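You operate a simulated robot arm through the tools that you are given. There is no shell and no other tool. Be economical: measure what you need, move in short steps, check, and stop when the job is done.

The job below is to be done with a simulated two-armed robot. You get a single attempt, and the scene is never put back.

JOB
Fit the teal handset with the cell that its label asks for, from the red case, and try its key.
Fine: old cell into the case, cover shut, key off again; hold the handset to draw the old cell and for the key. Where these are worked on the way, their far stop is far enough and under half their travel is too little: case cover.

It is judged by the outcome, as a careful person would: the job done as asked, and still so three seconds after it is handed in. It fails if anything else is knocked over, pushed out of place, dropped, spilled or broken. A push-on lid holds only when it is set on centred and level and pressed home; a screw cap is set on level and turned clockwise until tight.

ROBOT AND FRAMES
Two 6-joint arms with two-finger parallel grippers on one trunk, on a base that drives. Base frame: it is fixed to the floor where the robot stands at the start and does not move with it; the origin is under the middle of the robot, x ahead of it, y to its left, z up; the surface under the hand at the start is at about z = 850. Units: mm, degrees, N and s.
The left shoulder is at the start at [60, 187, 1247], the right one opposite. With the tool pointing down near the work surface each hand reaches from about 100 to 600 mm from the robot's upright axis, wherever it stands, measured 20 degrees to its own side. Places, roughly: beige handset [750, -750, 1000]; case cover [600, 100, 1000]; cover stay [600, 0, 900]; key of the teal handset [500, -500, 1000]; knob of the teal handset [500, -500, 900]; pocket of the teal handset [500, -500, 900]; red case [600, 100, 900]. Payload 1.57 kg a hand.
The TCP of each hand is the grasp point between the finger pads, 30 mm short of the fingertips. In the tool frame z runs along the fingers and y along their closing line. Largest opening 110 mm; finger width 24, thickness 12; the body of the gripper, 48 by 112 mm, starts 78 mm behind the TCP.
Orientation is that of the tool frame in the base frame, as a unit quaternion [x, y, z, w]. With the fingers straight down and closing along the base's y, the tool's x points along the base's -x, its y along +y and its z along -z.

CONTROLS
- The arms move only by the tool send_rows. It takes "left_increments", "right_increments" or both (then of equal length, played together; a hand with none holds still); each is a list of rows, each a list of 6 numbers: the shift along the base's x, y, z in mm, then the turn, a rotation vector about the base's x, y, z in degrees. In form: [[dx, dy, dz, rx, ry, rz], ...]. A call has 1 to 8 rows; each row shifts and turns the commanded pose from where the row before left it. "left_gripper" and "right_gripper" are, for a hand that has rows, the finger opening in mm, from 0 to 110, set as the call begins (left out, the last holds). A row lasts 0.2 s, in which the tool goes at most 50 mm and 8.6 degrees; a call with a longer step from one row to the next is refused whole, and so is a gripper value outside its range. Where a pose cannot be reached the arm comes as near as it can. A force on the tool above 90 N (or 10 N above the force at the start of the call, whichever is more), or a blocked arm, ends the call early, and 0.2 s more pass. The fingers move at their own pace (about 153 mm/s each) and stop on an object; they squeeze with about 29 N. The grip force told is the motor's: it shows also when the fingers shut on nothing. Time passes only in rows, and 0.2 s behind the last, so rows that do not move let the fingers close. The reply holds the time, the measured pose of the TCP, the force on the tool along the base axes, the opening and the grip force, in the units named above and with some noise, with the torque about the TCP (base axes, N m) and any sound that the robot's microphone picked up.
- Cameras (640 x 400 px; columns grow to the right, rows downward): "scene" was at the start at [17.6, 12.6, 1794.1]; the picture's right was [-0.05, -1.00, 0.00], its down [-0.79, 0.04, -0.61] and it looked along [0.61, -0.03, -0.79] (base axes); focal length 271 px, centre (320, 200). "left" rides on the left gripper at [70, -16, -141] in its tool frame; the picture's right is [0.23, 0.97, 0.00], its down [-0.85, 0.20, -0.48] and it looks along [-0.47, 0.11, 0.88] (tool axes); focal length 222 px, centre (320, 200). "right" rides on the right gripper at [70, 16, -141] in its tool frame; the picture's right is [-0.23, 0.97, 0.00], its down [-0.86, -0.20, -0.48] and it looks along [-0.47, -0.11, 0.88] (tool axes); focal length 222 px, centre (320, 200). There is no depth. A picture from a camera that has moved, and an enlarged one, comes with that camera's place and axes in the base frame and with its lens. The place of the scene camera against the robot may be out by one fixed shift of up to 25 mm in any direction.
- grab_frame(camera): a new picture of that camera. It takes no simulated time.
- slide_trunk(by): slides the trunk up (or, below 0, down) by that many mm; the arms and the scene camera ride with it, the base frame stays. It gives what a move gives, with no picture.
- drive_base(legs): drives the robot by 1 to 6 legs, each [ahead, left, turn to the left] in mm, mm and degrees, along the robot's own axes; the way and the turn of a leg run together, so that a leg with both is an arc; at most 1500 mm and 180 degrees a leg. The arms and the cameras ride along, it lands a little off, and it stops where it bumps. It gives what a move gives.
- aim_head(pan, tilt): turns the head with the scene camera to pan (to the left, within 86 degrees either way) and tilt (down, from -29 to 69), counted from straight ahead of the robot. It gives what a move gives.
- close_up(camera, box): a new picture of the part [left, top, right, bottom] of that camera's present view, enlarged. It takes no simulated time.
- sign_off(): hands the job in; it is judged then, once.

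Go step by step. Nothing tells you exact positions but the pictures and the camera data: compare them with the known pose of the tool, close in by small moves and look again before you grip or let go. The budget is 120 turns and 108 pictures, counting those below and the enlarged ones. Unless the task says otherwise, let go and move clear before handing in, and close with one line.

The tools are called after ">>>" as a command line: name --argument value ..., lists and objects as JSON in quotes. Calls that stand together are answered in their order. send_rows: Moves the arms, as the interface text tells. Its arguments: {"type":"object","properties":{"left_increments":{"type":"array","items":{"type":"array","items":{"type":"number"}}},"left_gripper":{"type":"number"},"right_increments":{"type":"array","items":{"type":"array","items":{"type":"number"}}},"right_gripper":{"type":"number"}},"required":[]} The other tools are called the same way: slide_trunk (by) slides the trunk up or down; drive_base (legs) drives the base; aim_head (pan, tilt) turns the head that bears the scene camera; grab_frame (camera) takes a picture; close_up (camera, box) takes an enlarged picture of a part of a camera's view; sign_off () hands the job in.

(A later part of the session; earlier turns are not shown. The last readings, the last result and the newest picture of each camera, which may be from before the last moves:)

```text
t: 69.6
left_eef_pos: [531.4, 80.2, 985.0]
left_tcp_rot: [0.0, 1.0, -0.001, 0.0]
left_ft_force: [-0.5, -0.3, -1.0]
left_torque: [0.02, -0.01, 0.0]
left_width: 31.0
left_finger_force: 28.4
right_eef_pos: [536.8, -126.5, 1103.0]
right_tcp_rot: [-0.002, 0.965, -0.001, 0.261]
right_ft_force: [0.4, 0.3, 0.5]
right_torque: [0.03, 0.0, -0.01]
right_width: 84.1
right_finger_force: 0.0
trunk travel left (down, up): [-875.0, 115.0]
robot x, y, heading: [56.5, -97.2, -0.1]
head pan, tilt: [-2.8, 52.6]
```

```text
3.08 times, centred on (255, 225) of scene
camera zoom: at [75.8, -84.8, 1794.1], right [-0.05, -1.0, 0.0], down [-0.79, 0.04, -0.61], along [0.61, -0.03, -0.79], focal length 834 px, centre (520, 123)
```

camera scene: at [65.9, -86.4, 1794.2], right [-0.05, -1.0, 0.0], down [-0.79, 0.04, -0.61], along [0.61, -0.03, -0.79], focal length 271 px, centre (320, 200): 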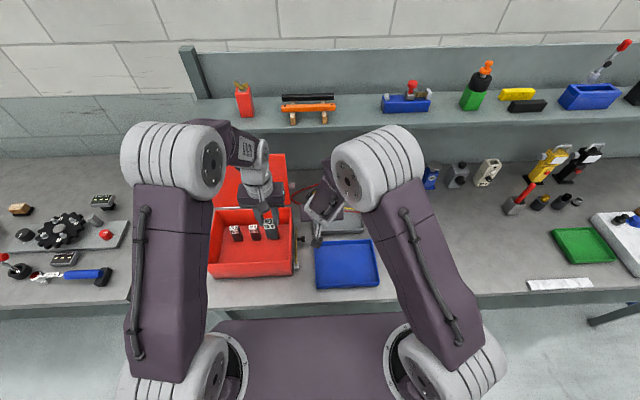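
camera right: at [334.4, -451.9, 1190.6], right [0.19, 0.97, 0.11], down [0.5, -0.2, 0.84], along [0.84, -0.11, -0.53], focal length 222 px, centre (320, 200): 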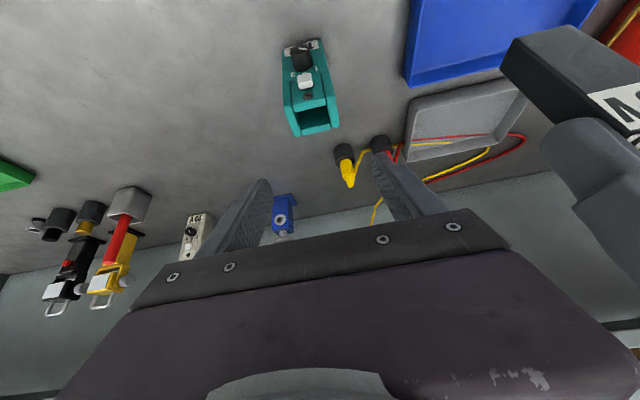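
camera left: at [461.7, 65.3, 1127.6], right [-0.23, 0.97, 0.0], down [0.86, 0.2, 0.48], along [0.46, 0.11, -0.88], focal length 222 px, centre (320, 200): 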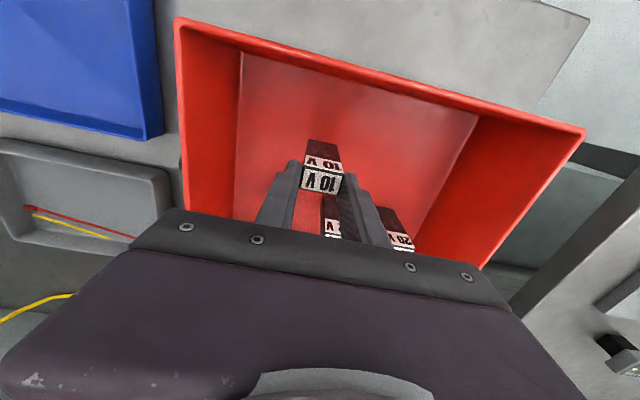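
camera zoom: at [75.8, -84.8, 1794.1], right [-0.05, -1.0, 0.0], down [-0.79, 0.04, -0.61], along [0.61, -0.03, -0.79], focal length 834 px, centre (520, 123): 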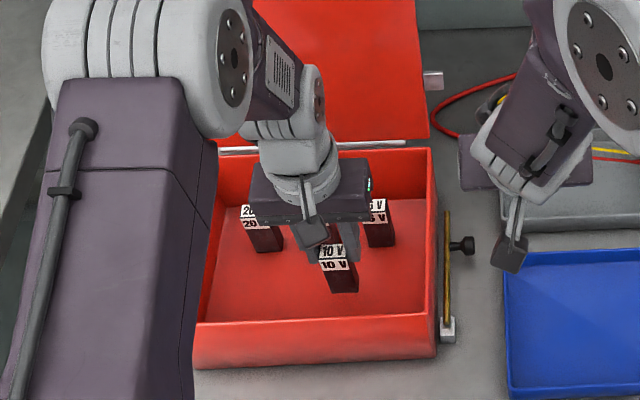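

>>> send_rows --left_increments '[[0, 0, -5, 0, 0, 0], [0, 0, -4, 0, 0, 0], [0, 0, -4, 0, 0, 0], [0, 0, -3, 0, 0, 0]]'

>>> send_rows --left_increments '[[0, 0, -2, 0, 0, 0], [0, 0, -2, 0, 0, 0]]'

>>> close_up --camera "scene" --box '[220, 190, 300, 260]'

```text
t: 70.6
left_eef_pos: [531.0, 80.0, 968.1]
left_tcp_rot: [0.0, 1.0, -0.001, -0.002]
left_ft_force: [0.0, 0.5, -0.7]
left_torque: [0.01, -0.02, 0.01]
left_width: 31.3
left_finger_force: 29.2
right_eef_pos: [538.9, -126.6, 1103.1]
right_tcp_rot: [-0.002, 0.966, -0.001, 0.259]
right_ft_force: [-0.3, -0.3, 0.2]
right_torque: [0.01, 0.01, -0.01]
right_width: 84.0
right_finger_force: 0.1
trunk travel left (down, up): [-875.0, 115.0]
robot x, y, heading: [61.0, -99.3, -0.2]
head pan, tilt: [-2.8, 52.6]
```

```text
t: 71.2
left_eef_pos: [532.6, 80.5, 964.5]
left_tcp_rot: [0.0, 1.0, -0.001, -0.002]
left_ft_force: [-0.2, -0.1, -0.4]
left_torque: [0.02, 0.04, -0.01]
left_width: 31.3
left_finger_force: 28.6
right_eef_pos: [537.8, -126.6, 1103.2]
right_tcp_rot: [-0.002, 0.966, -0.001, 0.259]
right_ft_force: [-0.1, 0.0, 0.8]
right_torque: [0.01, -0.01, 0.01]
right_width: 84.0
right_finger_force: 0.0
trunk travel left (down, up): [-875.0, 115.0]
robot x, y, heading: [60.7, -100.8, -0.3]
head pan, tilt: [-2.8, 52.6]
```

```text
5.71 times, centred on (260, 225) of scene
camera zoom: at [77.3, -84.9, 1794.1], right [-0.05, -1.0, 0.0], down [-0.79, 0.04, -0.61], along [0.61, -0.03, -0.79], focal length 1550 px, centre (663, 57)
```

zoom: 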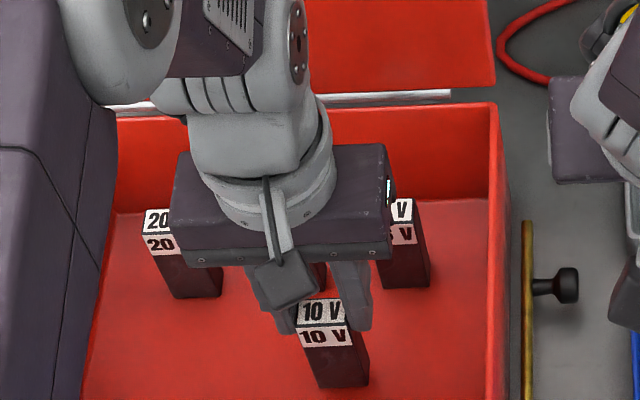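

>>> send_rows --left_increments '[[0, 0, -2, 0, 0, 0], [0, 0, -2, 0, 0, 0], [0, 0, -2, 0, 0, 0]]'

>>> send_rows --left_increments '[[0, 0, -2, 0, 0, 0], [0, 0, -2, 0, 0, 0], [0, 0, -2, 0, 0, 0]]'

```text
t: 72.0
left_eef_pos: [532.1, 79.2, 958.6]
left_tcp_rot: [0.001, 1.0, 0.0, -0.001]
left_ft_force: [0.0, 0.7, -0.3]
left_torque: [0.01, 0.0, 0.03]
left_width: 31.0
left_finger_force: 28.8
right_eef_pos: [537.2, -127.3, 1104.0]
right_tcp_rot: [-0.002, 0.966, -0.001, 0.259]
right_ft_force: [0.6, 0.6, -0.2]
right_torque: [0.01, 0.0, -0.01]
right_width: 84.0
right_finger_force: 0.0
trunk travel left (down, up): [-875.0, 115.0]
robot x, y, heading: [56.3, -97.7, -0.2]
head pan, tilt: [-2.8, 52.6]
```

```text
t: 72.8
left_eef_pos: [532.0, 80.3, 952.4]
left_tcp_rot: [0.0, 1.0, -0.001, -0.001]
left_ft_force: [0.9, 0.0, 0.7]
left_torque: [0.03, -0.04, 0.0]
left_width: 31.2
left_finger_force: 28.6
right_eef_pos: [537.0, -126.8, 1102.8]
right_tcp_rot: [-0.002, 0.965, -0.001, 0.261]
right_ft_force: [-0.6, 1.0, 0.8]
right_torque: [-0.01, 0.01, 0.07]
right_width: 83.9
right_finger_force: 0.1
trunk travel left (down, up): [-875.0, 115.0]
robot x, y, heading: [64.8, -94.5, -0.2]
head pan, tilt: [-2.8, 52.6]
```

>>> send_rows --left_increments '[[0, 0, -2, 0, 0, 0], [0, 0, -2, 0, 0, 0], [0, 0, -1, 0, 0, 0]]'

>>> close_up --camera "scene" --box '[220, 190, 300, 260]'

```text
t: 73.6
left_eef_pos: [532.1, 80.3, 950.2]
left_tcp_rot: [-0.001, 1.0, -0.001, 0.001]
left_ft_force: [1.4, 2.7, 22.3]
left_torque: [0.14, -0.01, -0.03]
left_width: 31.4
left_finger_force: 28.9
right_eef_pos: [534.5, -127.1, 1104.0]
right_tcp_rot: [-0.003, 0.965, 0.0, 0.261]
right_ft_force: [0.6, -0.2, 0.7]
right_torque: [0.01, 0.0, 0.02]
right_width: 84.3
right_finger_force: 0.0
trunk travel left (down, up): [-875.0, 115.0]
robot x, y, heading: [57.9, -96.9, 0.1]
head pan, tilt: [-2.8, 52.6]
```

```text
5.71 times, centred on (260, 225) of scene
camera zoom: at [73.8, -85.6, 1794.3], right [-0.05, -1.0, 0.0], down [-0.79, 0.04, -0.61], along [0.61, -0.03, -0.79], focal length 1550 px, centre (663, 57)
```

zoom: 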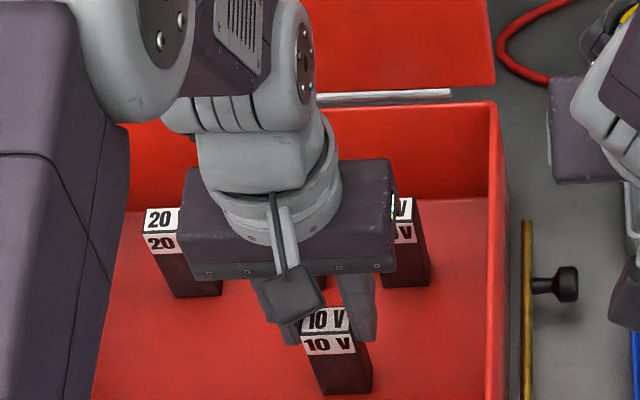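

It touched down. I'll release and lift straight up.

>>> send_rows --left_increments '[[0, 0, 1, 0, 0, 0], [0, 0, 0, 0, 0, 0]]'

>>> send_rows --left_increments '[[0, 0, 0, 0, 0, 0], [0, 0, 0, 0, 0, 0], [0, 0, 10, 0, 0, 0], [0, 0, 25, 0, 0, 0], [0, 0, 25, 0, 0, 0], [0, 0, 25, 0, 0, 0]]' --left_gripper 50

>>> grab_frame --camera "left"

```text
t: 74.2
left_eef_pos: [530.4, 78.5, 948.7]
left_tcp_rot: [0.0, 1.0, -0.001, 0.0]
left_ft_force: [4.2, 0.6, 15.4]
left_torque: [0.03, -0.38, 0.01]
left_width: 31.2
left_finger_force: 29.4
right_eef_pos: [536.5, -127.0, 1104.0]
right_tcp_rot: [-0.001, 0.966, -0.001, 0.26]
right_ft_force: [0.7, 0.1, -1.0]
right_torque: [-0.02, 0.03, -0.01]
right_width: 84.0
right_finger_force: 0.0
trunk travel left (down, up): [-875.0, 115.0]
robot x, y, heading: [58.8, -98.6, -0.3]
head pan, tilt: [-2.8, 52.6]
```

```text
t: 75.6
left_eef_pos: [531.0, 79.9, 1035.0]
left_tcp_rot: [0.0, 1.0, -0.001, -0.001]
left_ft_force: [0.9, 0.6, 0.6]
left_torque: [0.03, -0.02, -0.01]
left_width: 50.3
left_finger_force: 0.0
right_eef_pos: [537.1, -126.9, 1104.2]
right_tcp_rot: [-0.002, 0.966, -0.001, 0.259]
right_ft_force: [-0.5, 0.6, 0.2]
right_torque: [-0.03, 0.02, -0.01]
right_width: 84.2
right_finger_force: 0.1
trunk travel left (down, up): [-875.0, 115.0]
robot x, y, heading: [57.8, -97.4, -0.0]
head pan, tilt: [-2.8, 52.6]
```

```text
46 pictures are left
camera left: at [462.3, 64.4, 1176.6], right [-0.23, 0.97, 0.0], down [0.86, 0.2, 0.48], along [0.46, 0.11, -0.88], focal length 222 px, centre (320, 200)
```

left: 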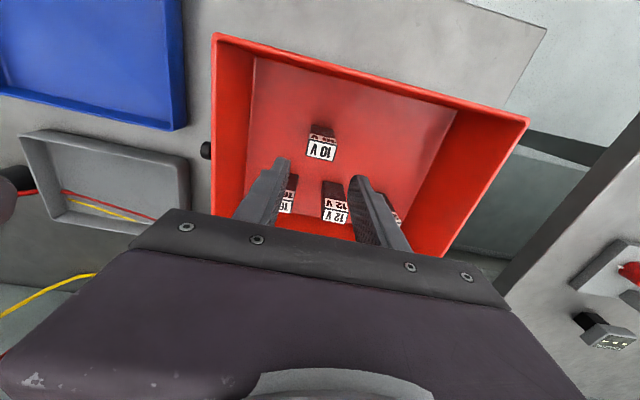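

>>> send_rows --left_increments '[[37, 19, 0, 0, 0, 0], [38, 19, 0, 0, 0, 0], [0, 0, -30, 0, 0, 0], [0, 0, 0, 0, 0, 0]]'

>>> close_up --camera "left" --box '[200, 60, 440, 240]'

```text
t: 76.6
left_eef_pos: [607.8, 117.9, 1004.5]
left_tcp_rot: [0.0, 1.0, 0.0, -0.001]
left_ft_force: [0.1, -0.8, -0.3]
left_torque: [0.01, -0.01, -0.02]
left_width: 50.3
left_finger_force: 0.1
right_eef_pos: [536.6, -127.4, 1104.0]
right_tcp_rot: [-0.003, 0.966, 0.0, 0.26]
right_ft_force: [-0.3, 0.0, 0.5]
right_torque: [0.0, 0.0, -0.03]
right_width: 84.1
right_finger_force: 0.0
trunk travel left (down, up): [-875.0, 115.0]
robot x, y, heading: [60.8, -98.1, -0.2]
head pan, tilt: [-2.8, 52.6]
```

```text
2.22 times, centred on (320, 150) of left
camera zoom: at [537.7, 102.3, 1146.3], right [-0.23, 0.97, 0.0], down [0.86, 0.2, 0.48], along [0.46, 0.11, -0.88], focal length 494 px, centre (320, 311)
```

zoom: 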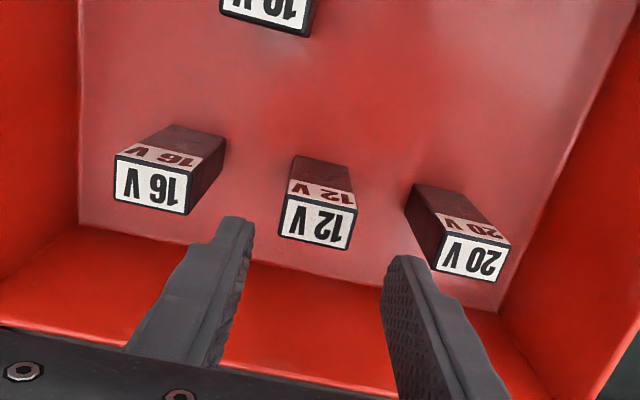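

>>> send_rows --left_increments '[[-1.5, -0.5, -18, 0, 0, 0], [-1.5, 0, -18, 0, 0, 0], [0, 0, -17, 0, 0, 0], [0, 0, 0, 0, 0, 0]]'

>>> send_rows --left_increments '[[0, 0, 0, 0, 0, 0], [0, 0, 0, 0, 0, 0], [0, 0, 0, 0, 0, 0]]' --left_gripper 10

>>> send_rows --left_increments '[[0, 0, 10, 0, 0, 0], [0, 0, 25, 0, 0, 0], [0, 0, 30, 0, 0, 0], [0, 0, 35, 0, 0, 0], [0, 0, 40, 0, 0, 0], [-20, -10, 30, 0, 0, 0], [-40, -20, 10, 0, 0, 0], [-40, -20, 0, 0, 0, 0]]'

>>> grab_frame --camera "left"

```text
t: 77.6
left_eef_pos: [603.3, 117.4, 950.1]
left_tcp_rot: [-0.001, 1.0, -0.001, -0.001]
left_ft_force: [0.3, 0.7, 0.9]
left_torque: [0.02, -0.01, 0.0]
left_width: 50.2
left_finger_force: 0.0
right_eef_pos: [537.6, -126.6, 1103.2]
right_tcp_rot: [-0.002, 0.966, -0.001, 0.26]
right_ft_force: [0.1, -0.6, -0.3]
right_torque: [-0.01, 0.03, -0.01]
right_width: 84.0
right_finger_force: 0.1
trunk travel left (down, up): [-875.0, 115.0]
robot x, y, heading: [62.2, -95.3, -0.2]
head pan, tilt: [-2.8, 52.6]
```

```text
t: 78.4
left_eef_pos: [604.3, 117.7, 949.5]
left_tcp_rot: [0.0, 1.0, 0.0, -0.001]
left_ft_force: [1.1, -0.5, 0.5]
left_torque: [-0.01, 0.01, 0.02]
left_width: 31.1
left_finger_force: 28.9
right_eef_pos: [537.8, -126.2, 1102.9]
right_tcp_rot: [-0.002, 0.966, -0.001, 0.259]
right_ft_force: [0.4, -0.8, -0.5]
right_torque: [0.05, 0.0, -0.02]
right_width: 83.8
right_finger_force: 0.2
trunk travel left (down, up): [-875.0, 115.0]
robot x, y, heading: [60.1, -97.3, 0.1]
head pan, tilt: [-2.8, 52.6]
```

```text
t: 80.2
left_eef_pos: [502.8, 67.7, 1130.3]
left_tcp_rot: [0.0, 1.0, -0.001, -0.001]
left_ft_force: [0.0, -0.7, -0.7]
left_torque: [0.0, -0.03, 0.02]
left_width: 31.6
left_finger_force: 29.3
right_eef_pos: [536.3, -127.5, 1104.4]
right_tcp_rot: [-0.002, 0.966, 0.0, 0.26]
right_ft_force: [0.0, -0.1, -0.2]
right_torque: [0.0, -0.06, 0.0]
right_width: 83.7
right_finger_force: 0.0
trunk travel left (down, up): [-875.0, 115.0]
robot x, y, heading: [57.1, -101.8, -0.1]
head pan, tilt: [-2.8, 52.6]
```

```text
44 pictures are left
camera left: at [432.1, 52.1, 1273.8], right [-0.23, 0.97, 0.0], down [0.86, 0.2, 0.48], along [0.46, 0.11, -0.88], focal length 222 px, centre (320, 200)
```

left: 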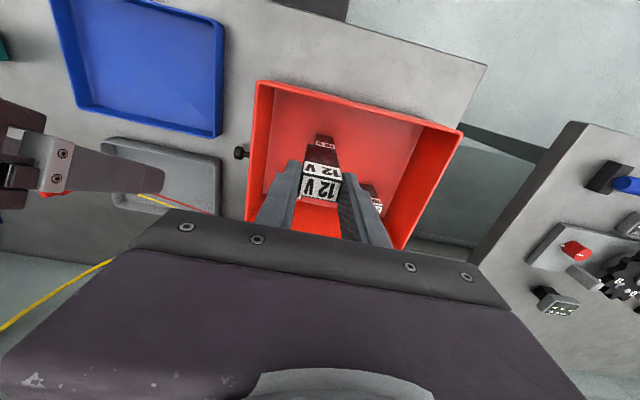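

I have the 12 V cell. Driving back to the handset.

>>> drive_base --legs '[[-72, 0, 0], [0, -341, 0]]'

>>> grab_frame --camera "right"

```text
t: 83.0
left_eef_pos: [431.8, -269.9, 1129.6]
left_tcp_rot: [-0.001, 1.0, -0.002, -0.002]
left_ft_force: [0.0, 0.3, -0.9]
left_torque: [0.0, -0.01, 0.0]
left_width: 31.2
left_finger_force: 28.9
right_eef_pos: [465.8, -464.9, 1102.9]
right_tcp_rot: [-0.004, 0.966, -0.001, 0.26]
right_ft_force: [-0.2, 0.1, 0.2]
right_torque: [-0.04, -0.01, 0.0]
right_width: 84.0
right_finger_force: 0.0
trunk travel left (down, up): [-875.0, 115.0]
robot x, y, heading: [-16.7, -440.9, -0.1]
head pan, tilt: [-2.8, 52.6]
```

```text
43 pictures are left
camera right: at [334.4, -450.2, 1189.8], right [0.19, 0.98, 0.11], down [0.5, -0.19, 0.84], along [0.84, -0.11, -0.53], focal length 222 px, centre (320, 200)
```

right: 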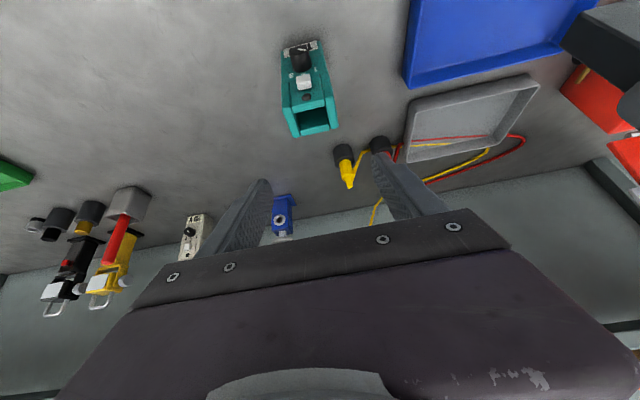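

>>> send_rows --right_increments '[[8, -2, -10, 0, 0, 0], [8, -2, -30, 0, 0, 0], [0, 0, -35, 0, 0, 0], [0, 0, -35, 0, 0, 0], [0, 0, -30, 0, 0, 0], [0, 0, -29, 0, 0, 0], [0, 0, 0, 0, 0, 0]]'

>>> send_rows --right_increments '[[0, 0, 0, 0, 0, 0], [0, 0, 0, 0, 0, 0], [0, 0, 0, 0, 0, 0], [0, 0, 0, 0, 0, 0]]' --right_gripper 40

>>> send_rows --left_increments '[[20, -40, 10, 0, 0, 0], [30, -30, 5, 0, 0, 0], [20, -40, 0, 0, 0, 0], [2, -35, 0, 0, 0, 0], [0, 0, 0, 0, 0, 0]]'

>>> grab_frame --camera "left"

```text
t: 84.7
left_eef_pos: [431.2, -272.9, 1132.5]
left_tcp_rot: [0.0, 1.0, -0.002, -0.001]
left_ft_force: [-0.2, 0.2, -0.5]
left_torque: [0.01, -0.02, 0.0]
left_width: 31.3
left_finger_force: 28.9
right_eef_pos: [480.7, -472.1, 935.1]
right_tcp_rot: [-0.004, 0.965, 0.0, 0.261]
right_ft_force: [-0.5, -0.3, -0.9]
right_torque: [0.02, -0.01, 0.03]
right_width: 83.8
right_finger_force: 0.0
trunk travel left (down, up): [-875.0, 115.0]
robot x, y, heading: [-13.8, -439.2, 0.1]
head pan, tilt: [-2.8, 52.6]
```

```text
t: 85.7
left_eef_pos: [432.0, -272.8, 1130.4]
left_tcp_rot: [-0.001, 1.0, -0.001, -0.001]
left_ft_force: [0.0, 0.4, -0.7]
left_torque: [-0.02, 0.03, 0.04]
left_width: 31.1
left_finger_force: 29.0
right_eef_pos: [482.2, -472.0, 935.1]
right_tcp_rot: [-0.004, 0.966, -0.002, 0.26]
right_ft_force: [1.5, 1.0, -0.5]
right_torque: [0.16, -0.08, 0.07]
right_width: 58.0
right_finger_force: 29.1
trunk travel left (down, up): [-875.0, 115.0]
robot x, y, heading: [-12.0, -438.6, -0.4]
head pan, tilt: [-2.8, 52.6]
```

```text
t: 86.8
left_eef_pos: [504.5, -418.5, 1144.4]
left_tcp_rot: [-0.001, 1.0, 0.0, -0.002]
left_ft_force: [-0.9, 0.0, -0.7]
left_torque: [-0.02, -0.01, 0.0]
left_width: 31.2
left_finger_force: 28.9
right_eef_pos: [481.9, -472.7, 935.5]
right_tcp_rot: [-0.003, 0.966, -0.001, 0.26]
right_ft_force: [-0.2, -1.1, 1.0]
right_torque: [-0.02, -0.12, -0.06]
right_width: 57.9
right_finger_force: 28.5
trunk travel left (down, up): [-875.0, 115.0]
robot x, y, heading: [-12.8, -438.2, -0.3]
head pan, tilt: [-2.8, 52.6]
```

```text
42 pictures are left
camera left: at [434.3, -433.8, 1288.0], right [-0.23, 0.97, 0.0], down [0.86, 0.2, 0.48], along [0.46, 0.11, -0.88], focal length 222 px, centre (320, 200)
```

left: 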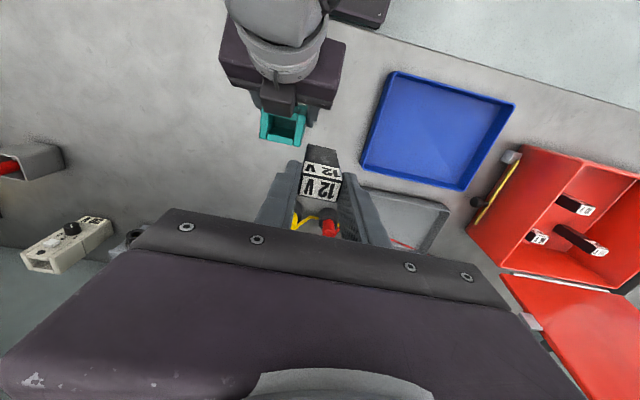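

>>> send_rows --left_increments '[[0, -17, 0, 0, 0, 0], [0, -18, 0, 0, 0, 0], [0, -17, -15, 0, 0, 0], [0, 0, -14, 0, 0, 0], [0, 0, 0, 0, 0, 0]]'

>>> close_up --camera "left" --box '[260, 90, 380, 210]'

```text
t: 88.0
left_eef_pos: [502.9, -470.6, 1116.8]
left_tcp_rot: [-0.001, 1.0, 0.0, -0.002]
left_ft_force: [-0.1, -0.4, -0.8]
left_torque: [0.0, 0.01, 0.0]
left_width: 30.9
left_finger_force: 29.2
right_eef_pos: [481.7, -472.0, 934.5]
right_tcp_rot: [-0.003, 0.966, -0.001, 0.26]
right_ft_force: [0.8, 0.7, -0.8]
right_torque: [0.12, -0.08, 0.04]
right_width: 57.8
right_finger_force: 29.1
trunk travel left (down, up): [-875.0, 115.0]
robot x, y, heading: [-10.8, -442.1, -0.4]
head pan, tilt: [-2.8, 52.6]
```

```text
3.33 times, centred on (320, 150) of left
camera zoom: at [434.0, -486.2, 1259.1], right [-0.23, 0.97, 0.0], down [0.86, 0.2, 0.48], along [0.46, 0.11, -0.88], focal length 740 px, centre (320, 367)
```

zoom: 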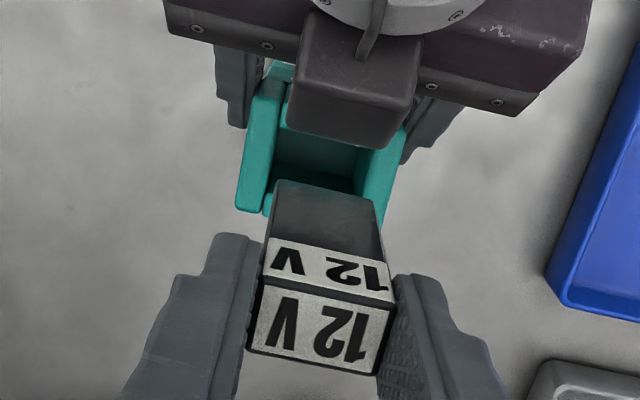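

Comparing with the picture when the old cell was drawn, the new cell sits about 6 mm further forward in the grip. I'll shift 5 mm back, lower close to the pocket and look again.

>>> send_rows --left_increments '[[-2.5, 0, 0, 0, 0, 0], [-2.5, 0, -6, 0, 0, 0], [0, 0, -6, 0, 0, 0], [0, 0, -4, 0, 0, 0], [0, 0, 0, 0, 0, 0]]'

>>> close_up --camera "left" --box '[270, 90, 370, 190]'

```text
t: 89.2
left_eef_pos: [497.8, -470.9, 1100.5]
left_tcp_rot: [-0.001, 1.0, -0.001, -0.002]
left_ft_force: [-0.2, 1.0, 0.0]
left_torque: [0.01, 0.0, 0.0]
left_width: 30.9
left_finger_force: 29.3
right_eef_pos: [481.7, -472.5, 933.9]
right_tcp_rot: [-0.003, 0.966, -0.001, 0.26]
right_ft_force: [0.1, -0.8, 1.5]
right_torque: [0.1, -0.08, 0.0]
right_width: 57.9
right_finger_force: 29.8
trunk travel left (down, up): [-875.0, 115.0]
robot x, y, heading: [-11.5, -440.4, -0.3]
head pan, tilt: [-2.8, 52.6]
```

```text
4.00 times, centred on (320, 140) of left
camera zoom: at [428.6, -485.6, 1243.1], right [-0.23, 0.97, 0.0], down [0.86, 0.2, 0.48], along [0.46, 0.11, -0.88], focal length 888 px, centre (320, 440)
```

zoom: 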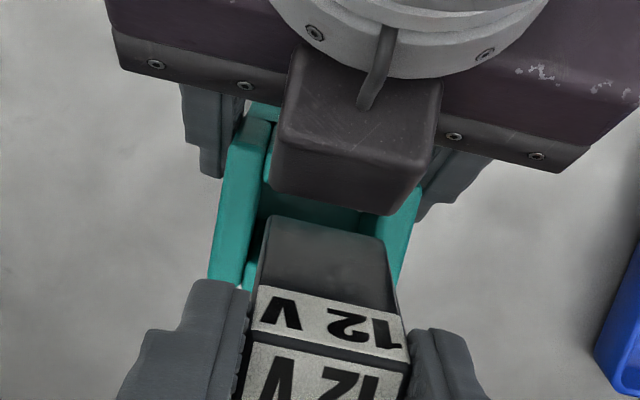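

>>> send_rows --left_increments '[[0, 0, -5, 0, 0, 0], [0, 0, -5, 0, 0, 0], [0, 0, -4, 0, 0, 0], [0, 0, -3, 0, 0, 0]]'

>>> send_rows --left_increments '[[0, 0, -3, 0, 0, 0], [0, 0, -3, 0, 0, 0]]'

>>> close_up --camera "left" --box '[270, 90, 370, 190]'

```text
t: 90.2
left_eef_pos: [498.3, -470.9, 1083.6]
left_tcp_rot: [-0.002, 1.0, -0.001, -0.002]
left_ft_force: [1.3, 0.4, -1.6]
left_torque: [-0.04, 0.02, 0.01]
left_width: 31.2
left_finger_force: 29.1
right_eef_pos: [481.7, -472.3, 934.7]
right_tcp_rot: [-0.002, 0.966, -0.001, 0.26]
right_ft_force: [0.0, 0.5, 1.5]
right_torque: [0.12, -0.08, 0.03]
right_width: 57.5
right_finger_force: 28.8
trunk travel left (down, up): [-875.0, 115.0]
robot x, y, heading: [-7.1, -437.9, -0.2]
head pan, tilt: [-2.8, 52.6]
```

```text
t: 90.8
left_eef_pos: [498.1, -470.6, 1076.9]
left_tcp_rot: [0.0, 1.0, -0.001, -0.002]
left_ft_force: [-0.3, -0.6, -0.3]
left_torque: [0.01, 0.02, -0.02]
left_width: 31.3
left_finger_force: 28.7
right_eef_pos: [482.2, -471.3, 936.2]
right_tcp_rot: [-0.004, 0.966, 0.0, 0.26]
right_ft_force: [0.1, 0.7, 0.1]
right_torque: [0.09, -0.07, 0.05]
right_width: 58.0
right_finger_force: 29.1
trunk travel left (down, up): [-875.0, 115.0]
robot x, y, heading: [-12.1, -439.1, 0.1]
head pan, tilt: [-2.8, 52.6]
```

```text
4.00 times, centred on (320, 140) of left
camera zoom: at [428.7, -485.9, 1220.3], right [-0.23, 0.97, 0.0], down [0.86, 0.2, 0.48], along [0.46, 0.11, -0.88], focal length 888 px, centre (320, 440)
```

zoom: 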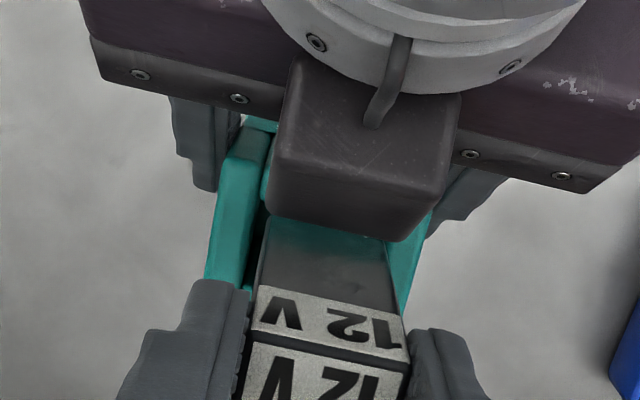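

>>> send_rows --left_increments '[[0, 0, -3, 0, 0, 0], [0, 0, -3, 0, 0, 0], [0, 0, -3, 0, 0, 0]]'

>>> send_rows --left_increments '[[0, 0, -3, 0, 0, 0], [0, 0, -3, 0, 0, 0], [0, 0, -4, 0, 0, 0]]'

```text
t: 91.7
left_eef_pos: [498.8, -471.7, 1068.3]
left_tcp_rot: [-0.001, 1.0, -0.001, -0.002]
left_ft_force: [0.3, 0.6, -1.4]
left_torque: [-0.01, -0.02, -0.02]
left_width: 30.9
left_finger_force: 29.2
right_eef_pos: [481.1, -472.8, 934.2]
right_tcp_rot: [-0.002, 0.966, -0.001, 0.26]
right_ft_force: [0.0, -0.6, 1.0]
right_torque: [0.11, -0.06, -0.01]
right_width: 57.8
right_finger_force: 28.8
trunk travel left (down, up): [-875.0, 115.0]
robot x, y, heading: [-15.3, -441.7, 0.0]
head pan, tilt: [-2.8, 52.6]
```

```text
t: 92.5
left_eef_pos: [498.3, -470.3, 1057.8]
left_tcp_rot: [-0.001, 1.0, -0.001, -0.002]
left_ft_force: [-0.3, 0.5, -1.0]
left_torque: [-0.02, 0.0, 0.0]
left_width: 31.2
left_finger_force: 29.1
right_eef_pos: [480.9, -472.3, 935.0]
right_tcp_rot: [-0.002, 0.966, -0.002, 0.259]
right_ft_force: [-0.6, 0.5, 1.1]
right_torque: [0.12, -0.09, 0.0]
right_width: 57.8
right_finger_force: 29.1
trunk travel left (down, up): [-875.0, 115.0]
robot x, y, heading: [-15.0, -438.1, -0.2]
head pan, tilt: [-2.8, 52.6]
```

It is entering with no resistance. Continuing down in small steps.

>>> send_rows --left_increments '[[0, 0, -5, 0, 0, 0], [0, 0, -5, 0, 0, 0], [0, 0, -5, 0, 0, 0], [0, 0, -5, 0, 0, 0], [0, 0, -5, 0, 0, 0]]'

>>> close_up --camera "left" --box '[260, 80, 380, 200]'

```text
t: 93.7
left_eef_pos: [498.1, -470.1, 1033.7]
left_tcp_rot: [-0.001, 1.0, -0.002, -0.002]
left_ft_force: [-0.4, -0.4, -1.8]
left_torque: [-0.02, -0.04, -0.03]
left_width: 31.0
left_finger_force: 29.0
right_eef_pos: [481.8, -471.9, 934.2]
right_tcp_rot: [-0.003, 0.966, -0.001, 0.26]
right_ft_force: [-0.1, -0.3, 0.5]
right_torque: [0.14, -0.08, 0.01]
right_width: 57.8
right_finger_force: 28.6
trunk travel left (down, up): [-875.0, 115.0]
robot x, y, heading: [-12.6, -434.6, -0.1]
head pan, tilt: [-2.8, 52.6]
```

```text
3.33 times, centred on (320, 140) of left
camera zoom: at [428.8, -486.0, 1175.9], right [-0.23, 0.97, 0.0], down [0.86, 0.2, 0.48], along [0.46, 0.11, -0.88], focal length 740 px, centre (320, 400)
```

zoom: 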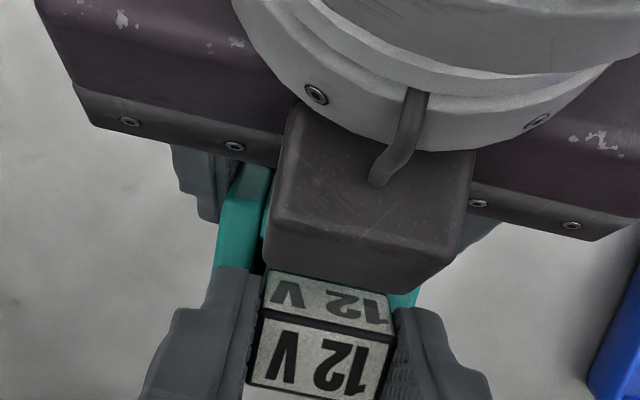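

>>> send_rows --left_increments '[[0, 0, -4, 0, 0, 0], [0, 0, -4, 0, 0, 0], [0, 0, -3, 0, 0, 0]]'

>>> send_rows --left_increments '[[0, 0, -2, 0, 0, 0], [0, 0, -2, 0, 0, 0], [0, 0, 0, 0, 0, 0]]'

```text
t: 94.5
left_eef_pos: [497.6, -470.7, 1022.3]
left_tcp_rot: [0.0, 1.0, -0.001, -0.002]
left_ft_force: [0.7, -0.2, -4.0]
left_torque: [0.05, -0.11, 0.0]
left_width: 31.3
left_finger_force: 28.7
right_eef_pos: [482.3, -472.6, 934.5]
right_tcp_rot: [-0.003, 0.966, 0.0, 0.26]
right_ft_force: [-1.9, -0.2, 3.4]
right_torque: [0.07, -0.06, 0.0]
right_width: 57.7
right_finger_force: 28.4
trunk travel left (down, up): [-875.0, 115.0]
robot x, y, heading: [-13.9, -440.1, -0.2]
head pan, tilt: [-2.8, 52.6]
```

```text
t: 95.2
left_eef_pos: [498.6, -470.3, 1018.7]
left_tcp_rot: [-0.001, 1.0, 0.0, -0.002]
left_ft_force: [-0.5, -0.3, -3.0]
left_torque: [0.01, -0.01, 0.02]
left_width: 31.0
left_finger_force: 28.8
right_eef_pos: [480.6, -471.8, 934.3]
right_tcp_rot: [-0.002, 0.966, -0.001, 0.259]
right_ft_force: [0.5, -0.2, 2.4]
right_torque: [0.11, -0.09, 0.01]
right_width: 57.6
right_finger_force: 29.0
trunk travel left (down, up): [-875.0, 115.0]
robot x, y, heading: [-12.6, -437.6, 0.1]
head pan, tilt: [-2.8, 52.6]
```

>>> send_rows --left_increments '[[0, 0, -1.5, 0, 0, 0], [0, 0, -1.5, 0, 0, 0], [0, 0, 0, 0, 0, 0]]'

>>> close_up --camera "left" --box '[260, 80, 380, 200]'

```text
t: 96.0
left_eef_pos: [499.3, -470.7, 1016.4]
left_tcp_rot: [-0.001, 1.0, -0.001, -0.002]
left_ft_force: [-5.4, 1.1, 20.7]
left_torque: [0.09, 0.43, 0.01]
left_width: 31.2
left_finger_force: 29.4
right_eef_pos: [482.4, -473.1, 933.7]
right_tcp_rot: [-0.003, 0.966, -0.001, 0.259]
right_ft_force: [8.8, -0.2, -11.7]
right_torque: [0.43, -0.15, -0.16]
right_width: 57.6
right_finger_force: 29.3
trunk travel left (down, up): [-875.0, 115.0]
robot x, y, heading: [-10.8, -438.7, -0.3]
head pan, tilt: [-2.8, 52.6]
```

```text
3.33 times, centred on (320, 140) of left
camera zoom: at [429.0, -486.0, 1159.2], right [-0.23, 0.97, 0.0], down [0.86, 0.2, 0.48], along [0.46, 0.11, -0.88], focal length 740 px, centre (320, 400)
```

zoom: 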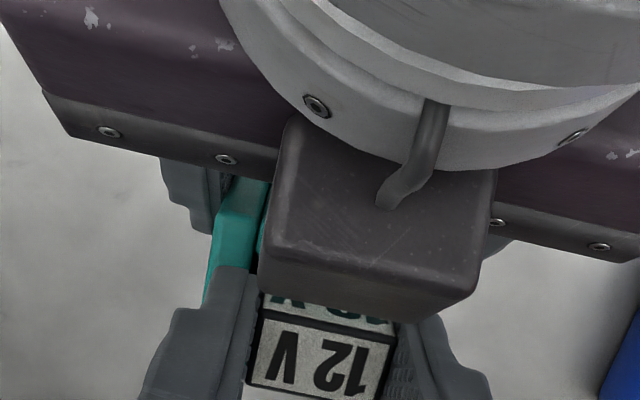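

The cell is seated; it stopped at about the old one's depth. I'll release it with the left hand and rise.

>>> send_rows --left_increments '[[0, 0, 1, 0, 0, 0], [0, 0, 0, 0, 0, 0], [0, 0, 0, 0, 0, 0], [0, 0, 15, 0, 0, 0], [0, 0, 25, 0, 0, 0], [0, 0, 30, 0, 0, 0], [0, 0, 30, 0, 0, 0]]' --left_gripper 46

>>> send_rows --left_increments '[[0, 30, 0, 0, 0, -8], [0, 30, 0, 0, 0, -8], [0, 30, 0, 0, 0, -8], [0, 30, 0, 0, 0, -8], [0, 10, 0, 0, 0, -8], [0, 0, 0, 0, 0, -8], [0, 0, 0, 0, 0, -8], [0, 0, 0, 0, 0, -8]]' --left_gripper 84

>>> send_rows --left_increments '[[0, 0, 0, 0, 0, -8.4], [0, 0, 0, 0, 0, -8.4], [0, 0, 0, 0, 0, -8.4], [0, 0, 0, 0, 0, -8.4], [0, 0, 0, 0, 0, -8.4], [0, 0, 0, 0, 0, -8.4], [0, 0, 0, 0, 0, -8.4], [0, 0, 0, 0, 0, -8.4]]'

>>> grab_frame --camera "scene"

```text
t: 97.7
left_eef_pos: [496.7, -471.2, 1115.9]
left_tcp_rot: [0.0, 1.0, 0.0, -0.001]
left_ft_force: [0.1, 0.7, -0.3]
left_torque: [0.02, -0.01, -0.01]
left_width: 46.0
left_finger_force: 0.1
right_eef_pos: [481.4, -471.7, 935.2]
right_tcp_rot: [-0.003, 0.966, 0.0, 0.26]
right_ft_force: [-1.0, -0.2, -0.1]
right_torque: [0.11, 0.02, -0.01]
right_width: 57.8
right_finger_force: 28.8
trunk travel left (down, up): [-875.0, 115.0]
robot x, y, heading: [-14.6, -438.4, -0.1]
head pan, tilt: [-2.8, 52.6]
```

```text
t: 99.5
left_eef_pos: [498.2, -340.4, 1117.1]
left_tcp_rot: [0.53, 0.848, -0.001, -0.002]
left_ft_force: [-0.5, -0.3, 0.0]
left_torque: [-0.02, -0.02, 0.02]
left_width: 83.8
left_finger_force: 0.0
right_eef_pos: [481.9, -471.8, 935.3]
right_tcp_rot: [-0.002, 0.966, -0.002, 0.26]
right_ft_force: [-0.4, 1.7, 0.0]
right_torque: [0.15, -0.05, 0.03]
right_width: 58.0
right_finger_force: 28.9
trunk travel left (down, up): [-875.0, 115.0]
robot x, y, heading: [-13.0, -438.9, 0.0]
head pan, tilt: [-2.8, 52.6]
```

```text
t: 101.2
left_eef_pos: [497.3, -340.4, 1116.1]
left_tcp_rot: [0.911, 0.412, 0.002, -0.001]
left_ft_force: [-0.3, -0.6, 0.4]
left_torque: [0.01, 0.0, -0.01]
left_width: 83.9
left_finger_force: 0.0
right_eef_pos: [481.0, -471.1, 933.2]
right_tcp_rot: [-0.003, 0.966, -0.002, 0.26]
right_ft_force: [0.8, 0.8, 0.0]
right_torque: [0.18, -0.09, 0.0]
right_width: 57.7
right_finger_force: 29.0
trunk travel left (down, up): [-875.0, 115.0]
robot x, y, heading: [-10.7, -441.9, -0.1]
head pan, tilt: [-2.8, 52.6]
```

```text
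36 pictures are left
camera scene: at [4.9, -426.6, 1794.1], right [-0.05, -1.0, 0.0], down [-0.79, 0.04, -0.61], along [0.61, -0.03, -0.79], focal length 271 px, centre (320, 200)
```

scene: 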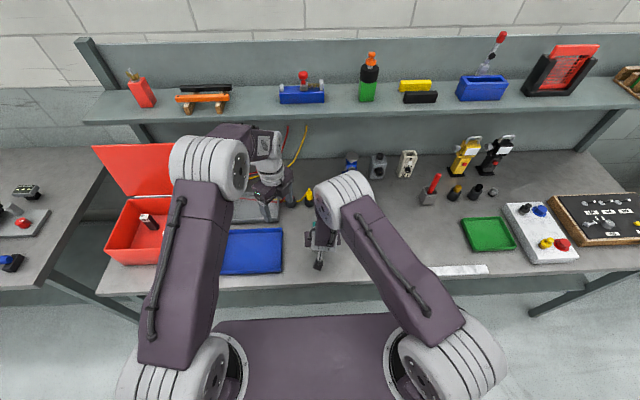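

>>> send_rows --left_increments '[[0, 0, 0, 0, 0, -8.2], [0, 0, 0, 0, 0, -8.2], [0, 0, 0, 0, 0, -8.2], [0, 0, 0, 0, 0, -8.2], [0, 0, 0, 0, 0, -8.2], [0, 0, 0, 0, 0, -8.0], [0, 0, 0, 0, 0, 0]]' --right_increments '[[0, 0, 0, 0, 0, 0], [0, 0, 0, 0, 0, 0], [-10, 0, 17, 0, 0, 0], [-15, 0, 26, 0, 0, 0], [-15, 0, 26, 0, 0, 0], [-15, 0, 26, 0, 0, 0], [-15, 0, 26, 0, 0, 0]]' --right_gripper 84

>>> grab_frame --camera "right"

>>> grab_frame --camera "left"

```text
t: 102.8
left_eef_pos: [497.3, -340.9, 1116.6]
left_tcp_rot: [1.0, -0.003, 0.001, -0.001]
left_ft_force: [-1.0, -0.1, -0.3]
left_torque: [0.02, 0.01, 0.0]
left_width: 84.1
left_finger_force: 0.1
right_eef_pos: [412.8, -469.9, 1057.0]
right_tcp_rot: [-0.002, 0.966, -0.003, 0.26]
right_ft_force: [0.1, -0.3, 0.1]
right_torque: [0.0, -0.02, 0.02]
right_width: 84.3
right_finger_force: 0.0
right hand out of reach, approached as far as the arm can: row 4
trunk travel left (down, up): [-875.0, 115.0]
robot x, y, heading: [-10.2, -438.5, -0.1]
head pan, tilt: [-2.8, 52.6]
```

```text
35 pictures are left
camera right: at [281.4, -453.5, 1143.6], right [0.19, 0.98, 0.11], down [0.5, -0.19, 0.84], along [0.84, -0.11, -0.53], focal length 222 px, centre (320, 200)
```

right: 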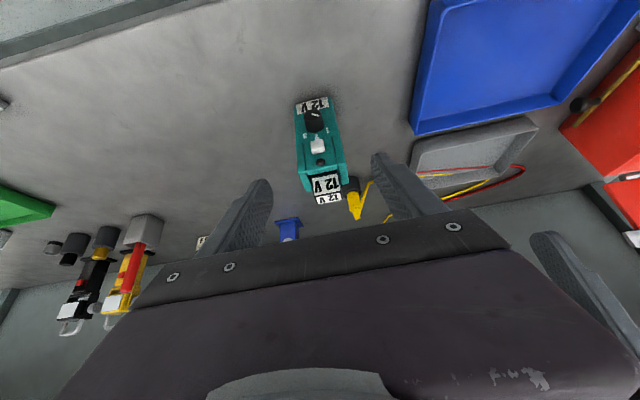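

```text
34 pictures are left
camera left: at [566.4, -323.6, 1259.4], right [0.22, -0.97, 0.0], down [-0.86, -0.2, 0.48], along [-0.46, -0.11, -0.88], focal length 222 px, centre (320, 200)
```

left: 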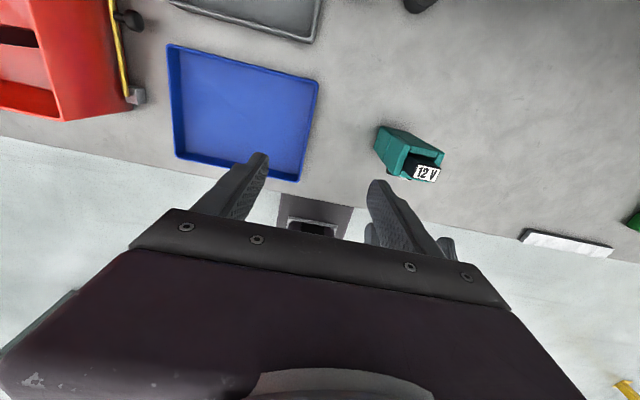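

>>> send_rows --left_increments '[[2, -40, 0, 0, 0, 0], [0, -40, 0, 0, 0, 0], [0, -40, 0, 0, 0, 0], [0, -11, 0, 0, 0, 0], [0, 0, -30, 0, 0, 0], [0, 0, -20, 0, 0, 0], [0, 0, 0, 0, 0, 0]]'

>>> grab_frame --camera "left"

>>> grab_frame --camera "right"

```text
t: 104.5
left_eef_pos: [500.5, -471.3, 1066.3]
left_tcp_rot: [1.0, 0.0, 0.001, -0.001]
left_ft_force: [0.1, 0.0, -0.2]
left_torque: [0.0, -0.03, 0.01]
left_width: 83.9
left_finger_force: 0.1
right_eef_pos: [413.6, -469.8, 1056.6]
right_tcp_rot: [-0.003, 0.966, -0.002, 0.26]
right_ft_force: [-0.7, 0.6, 0.2]
right_torque: [-0.03, -0.03, -0.01]
right_width: 84.0
right_finger_force: 0.1
trunk travel left (down, up): [-875.0, 115.0]
robot x, y, heading: [-13.6, -440.8, 0.0]
head pan, tilt: [-2.8, 52.6]
```

```text
33 pictures are left
camera left: at [569.2, -454.3, 1208.6], right [0.22, -0.97, 0.0], down [-0.86, -0.2, 0.48], along [-0.46, -0.11, -0.88], focal length 222 px, centre (320, 200)
```

left: 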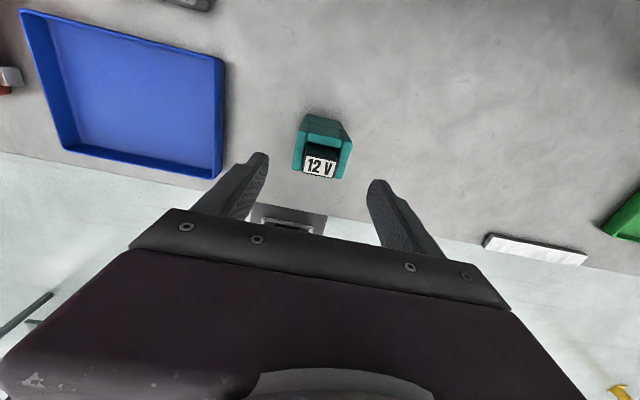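

```text
32 pictures are left
camera right: at [282.5, -453.5, 1143.1], right [0.19, 0.98, 0.11], down [0.5, -0.19, 0.84], along [0.84, -0.11, -0.53], focal length 222 px, centre (320, 200)
```

right: 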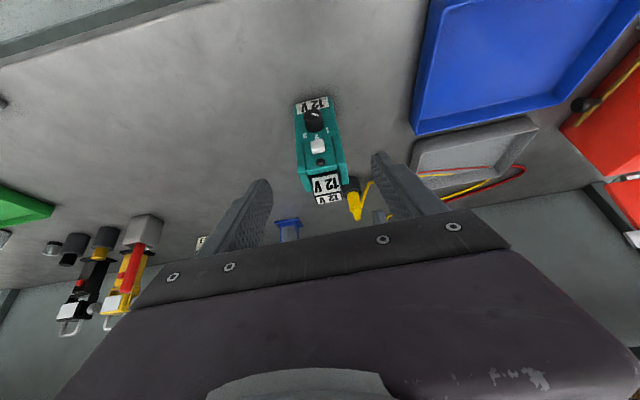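

>>> send_rows --left_increments '[[0, -1, -25, 0, 0, 0], [0, 0, -25, 0, 0, 0], [0, 0, -20, 0, 0, 0], [0, 0, -12, 0, 0, 0], [0, 0, 0, 0, 0, 0]]'

>>> grab_frame --camera "right"

>>> send_rows --left_increments '[[0, 0, 0, 0, 0, 0], [0, 0, 0, 0, 0, 0], [0, 0, 0, 0, 0, 0]]' --left_gripper 40

```text
t: 105.7
left_eef_pos: [500.0, -472.4, 984.4]
left_tcp_rot: [1.0, -0.001, 0.001, -0.001]
left_ft_force: [0.1, -0.4, -0.4]
left_torque: [0.01, 0.0, -0.02]
left_width: 84.3
left_finger_force: 0.0
right_eef_pos: [413.4, -468.7, 1057.0]
right_tcp_rot: [-0.003, 0.966, -0.003, 0.258]
right_ft_force: [-0.6, 0.1, -0.7]
right_torque: [0.02, -0.03, -0.05]
right_width: 84.3
right_finger_force: 0.0
trunk travel left (down, up): [-875.0, 115.0]
robot x, y, heading: [-10.6, -438.9, 0.0]
head pan, tilt: [-2.8, 52.6]
```

```text
31 pictures are left
camera right: at [282.7, -453.5, 1143.0], right [0.19, 0.98, 0.11], down [0.5, -0.19, 0.84], along [0.84, -0.11, -0.53], focal length 222 px, centre (320, 200)
```

right: 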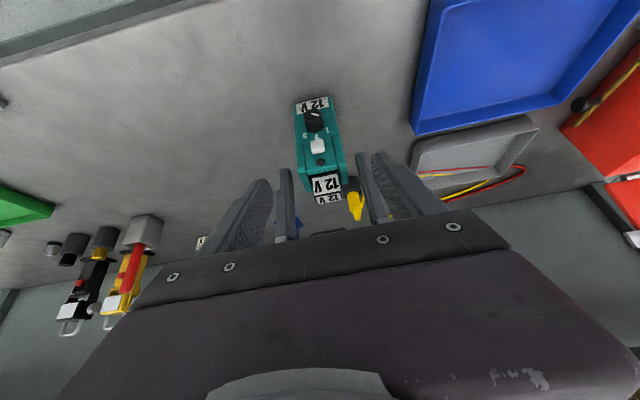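

```text
t: 106.5
left_eef_pos: [500.0, -472.9, 983.8]
left_tcp_rot: [1.0, -0.001, 0.001, -0.001]
left_ft_force: [-0.2, 0.3, 0.2]
left_torque: [-0.03, -0.01, 0.02]
left_width: 57.8
left_finger_force: 29.1
right_eef_pos: [413.1, -469.5, 1055.6]
right_tcp_rot: [-0.004, 0.966, -0.002, 0.258]
right_ft_force: [0.8, -0.1, 0.9]
right_torque: [0.02, 0.0, 0.03]
right_width: 83.9
right_finger_force: 0.0
trunk travel left (down, up): [-875.0, 115.0]
robot x, y, heading: [-15.8, -438.9, 0.0]
head pan, tilt: [-2.8, 52.6]
```

The left hand holds the body. I'll close the right fingers and bring the tip in front of the key at about (475, −473, 946).

>>> send_rows --right_increments '[[5, -1, -20, 0, 0, 0], [4, -1, -25, 0, 0, 0], [3, -1, -25, 0, 0, 0], [3, 0, -20, 0, 0, 0], [0, 0, 0, 0, 0, 0]]' --right_gripper 0

>>> grab_frame --camera "right"

```text
t: 107.7
left_eef_pos: [499.6, -466.9, 984.5]
left_tcp_rot: [1.0, 0.005, 0.001, -0.001]
left_ft_force: [2.4, -3.3, 11.9]
left_torque: [-0.44, -0.29, 0.06]
left_width: 57.6
left_finger_force: 28.6
right_eef_pos: [451.0, -459.2, 982.9]
right_tcp_rot: [-0.001, 0.965, -0.003, 0.262]
right_ft_force: [-0.7, -1.5, 5.7]
right_torque: [-0.06, -0.09, -0.01]
right_width: 0.0
right_finger_force: 21.5
right hand out of reach, approached as far as the arm can: row 1, 2, 3, 4
trunk travel left (down, up): [-875.0, 115.0]
robot x, y, heading: [-14.7, -439.5, 0.0]
head pan, tilt: [-2.8, 52.6]
```

```text
30 pictures are left
camera right: at [319.6, -442.1, 1068.6], right [0.2, 0.97, 0.11], down [0.5, -0.19, 0.85], along [0.85, -0.11, -0.52], focal length 222 px, centre (320, 200)
```

right: 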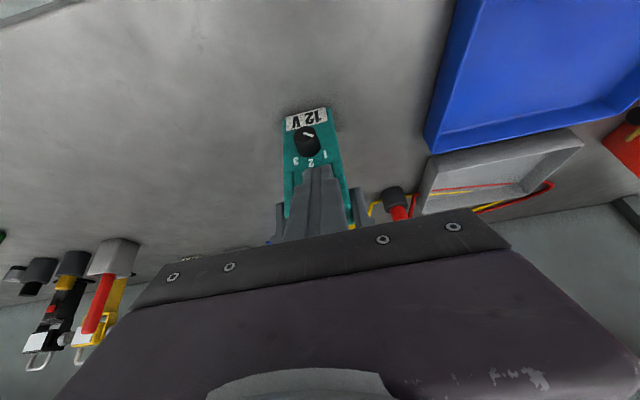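

The right arm drifted off its path and touched something. I'll back it away at once.

>>> send_rows --right_increments '[[-3, -3, 12, 0, 0, 0], [-3, -3, 20, 0, 0, 0], [-3, -3, 20, 0, 0, 0], [0, 0, 0, 0, 0, 0]]'

>>> grab_frame --camera "right"

>>> grab_frame --camera "scene"

```text
t: 108.7
left_eef_pos: [498.8, -472.9, 985.2]
left_tcp_rot: [1.0, -0.002, 0.001, -0.001]
left_ft_force: [-1.9, -0.6, 0.5]
left_torque: [-0.01, 0.16, 0.06]
left_width: 57.7
left_finger_force: 29.1
right_eef_pos: [440.7, -466.5, 1030.5]
right_tcp_rot: [-0.003, 0.966, 0.0, 0.26]
right_ft_force: [0.4, 0.1, -0.2]
right_torque: [-0.02, -0.01, 0.03]
right_width: 0.0
right_finger_force: 20.6
trunk travel left (down, up): [-875.0, 115.0]
robot x, y, heading: [-9.1, -437.6, -0.2]
head pan, tilt: [-2.8, 52.6]
```

```text
29 pictures are left
camera right: at [308.8, -450.5, 1117.5], right [0.19, 0.98, 0.11], down [0.5, -0.19, 0.84], along [0.84, -0.11, -0.53], focal length 222 px, centre (320, 200)
```

right: 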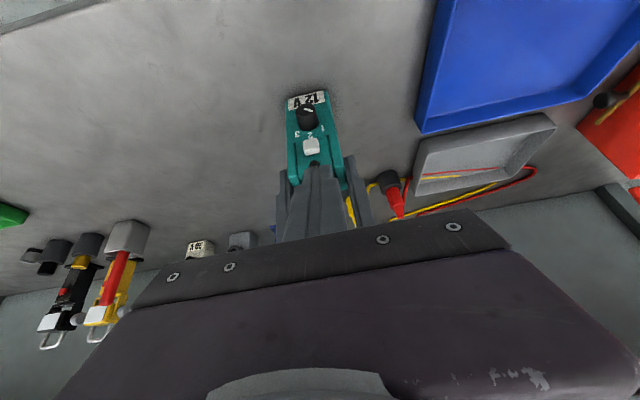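

```text
28 pictures are left
camera scene: at [4.9, -426.8, 1794.1], right [-0.05, -1.0, 0.0], down [-0.79, 0.04, -0.61], along [0.61, -0.03, -0.79], focal length 271 px, centre (320, 200)
```

scene: 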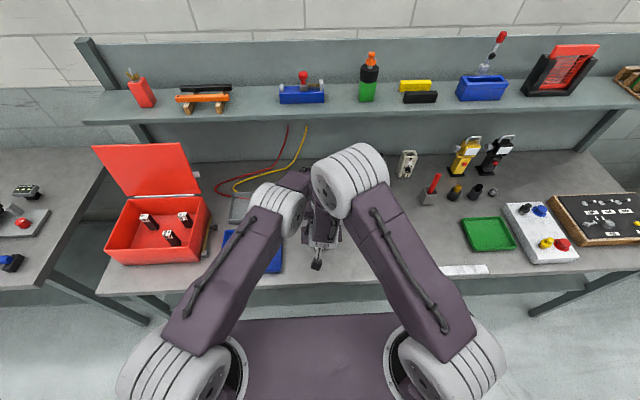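

>>> send_rows --right_increments '[[0, -2, -10, 0, 0, 0], [0, -2, -10, 0, 0, 0], [0, -2, -10, 0, 0, 0]]'

```text
t: 109.5
left_eef_pos: [500.7, -472.6, 984.5]
left_tcp_rot: [1.0, -0.001, 0.0, -0.001]
left_ft_force: [-0.6, -0.2, -0.4]
left_torque: [-0.01, 0.16, 0.05]
left_width: 57.7
left_finger_force: 29.4
right_eef_pos: [446.5, -469.1, 1003.7]
right_tcp_rot: [-0.004, 0.966, -0.005, 0.258]
right_ft_force: [-0.1, -0.1, -0.3]
right_torque: [-0.02, 0.03, 0.0]
right_width: 0.0
right_finger_force: 20.9
right hand out of reach, approached as far as the arm can: row 3
trunk travel left (down, up): [-875.0, 115.0]
robot x, y, heading: [-10.5, -439.8, 0.2]
head pan, tilt: [-2.8, 52.6]
```

>>> send_rows --right_increments '[[0, 0, 0, 0, 4, 0.3], [0, -1, 0, 0, 4, 0.3], [0, -2, -8, 0, 0, 0], [-1, -1, -8, 0, 0, 0]]'

```text
t: 110.5
left_eef_pos: [500.6, -471.5, 984.1]
left_tcp_rot: [1.0, -0.001, 0.003, 0.0]
left_ft_force: [27.6, -1.7, -17.2]
left_torque: [0.48, 1.87, 0.53]
left_width: 57.5
left_finger_force: 29.0
right_eef_pos: [444.8, -473.3, 987.7]
right_tcp_rot: [-0.008, 0.982, 0.0, 0.19]
right_ft_force: [-27.7, 1.7, 15.4]
right_torque: [-0.4, -2.7, -0.36]
right_width: 0.0
right_finger_force: 21.0
trunk travel left (down, up): [-875.0, 115.0]
robot x, y, heading: [-15.3, -440.9, -0.2]
head pan, tilt: [-2.8, 52.6]
```

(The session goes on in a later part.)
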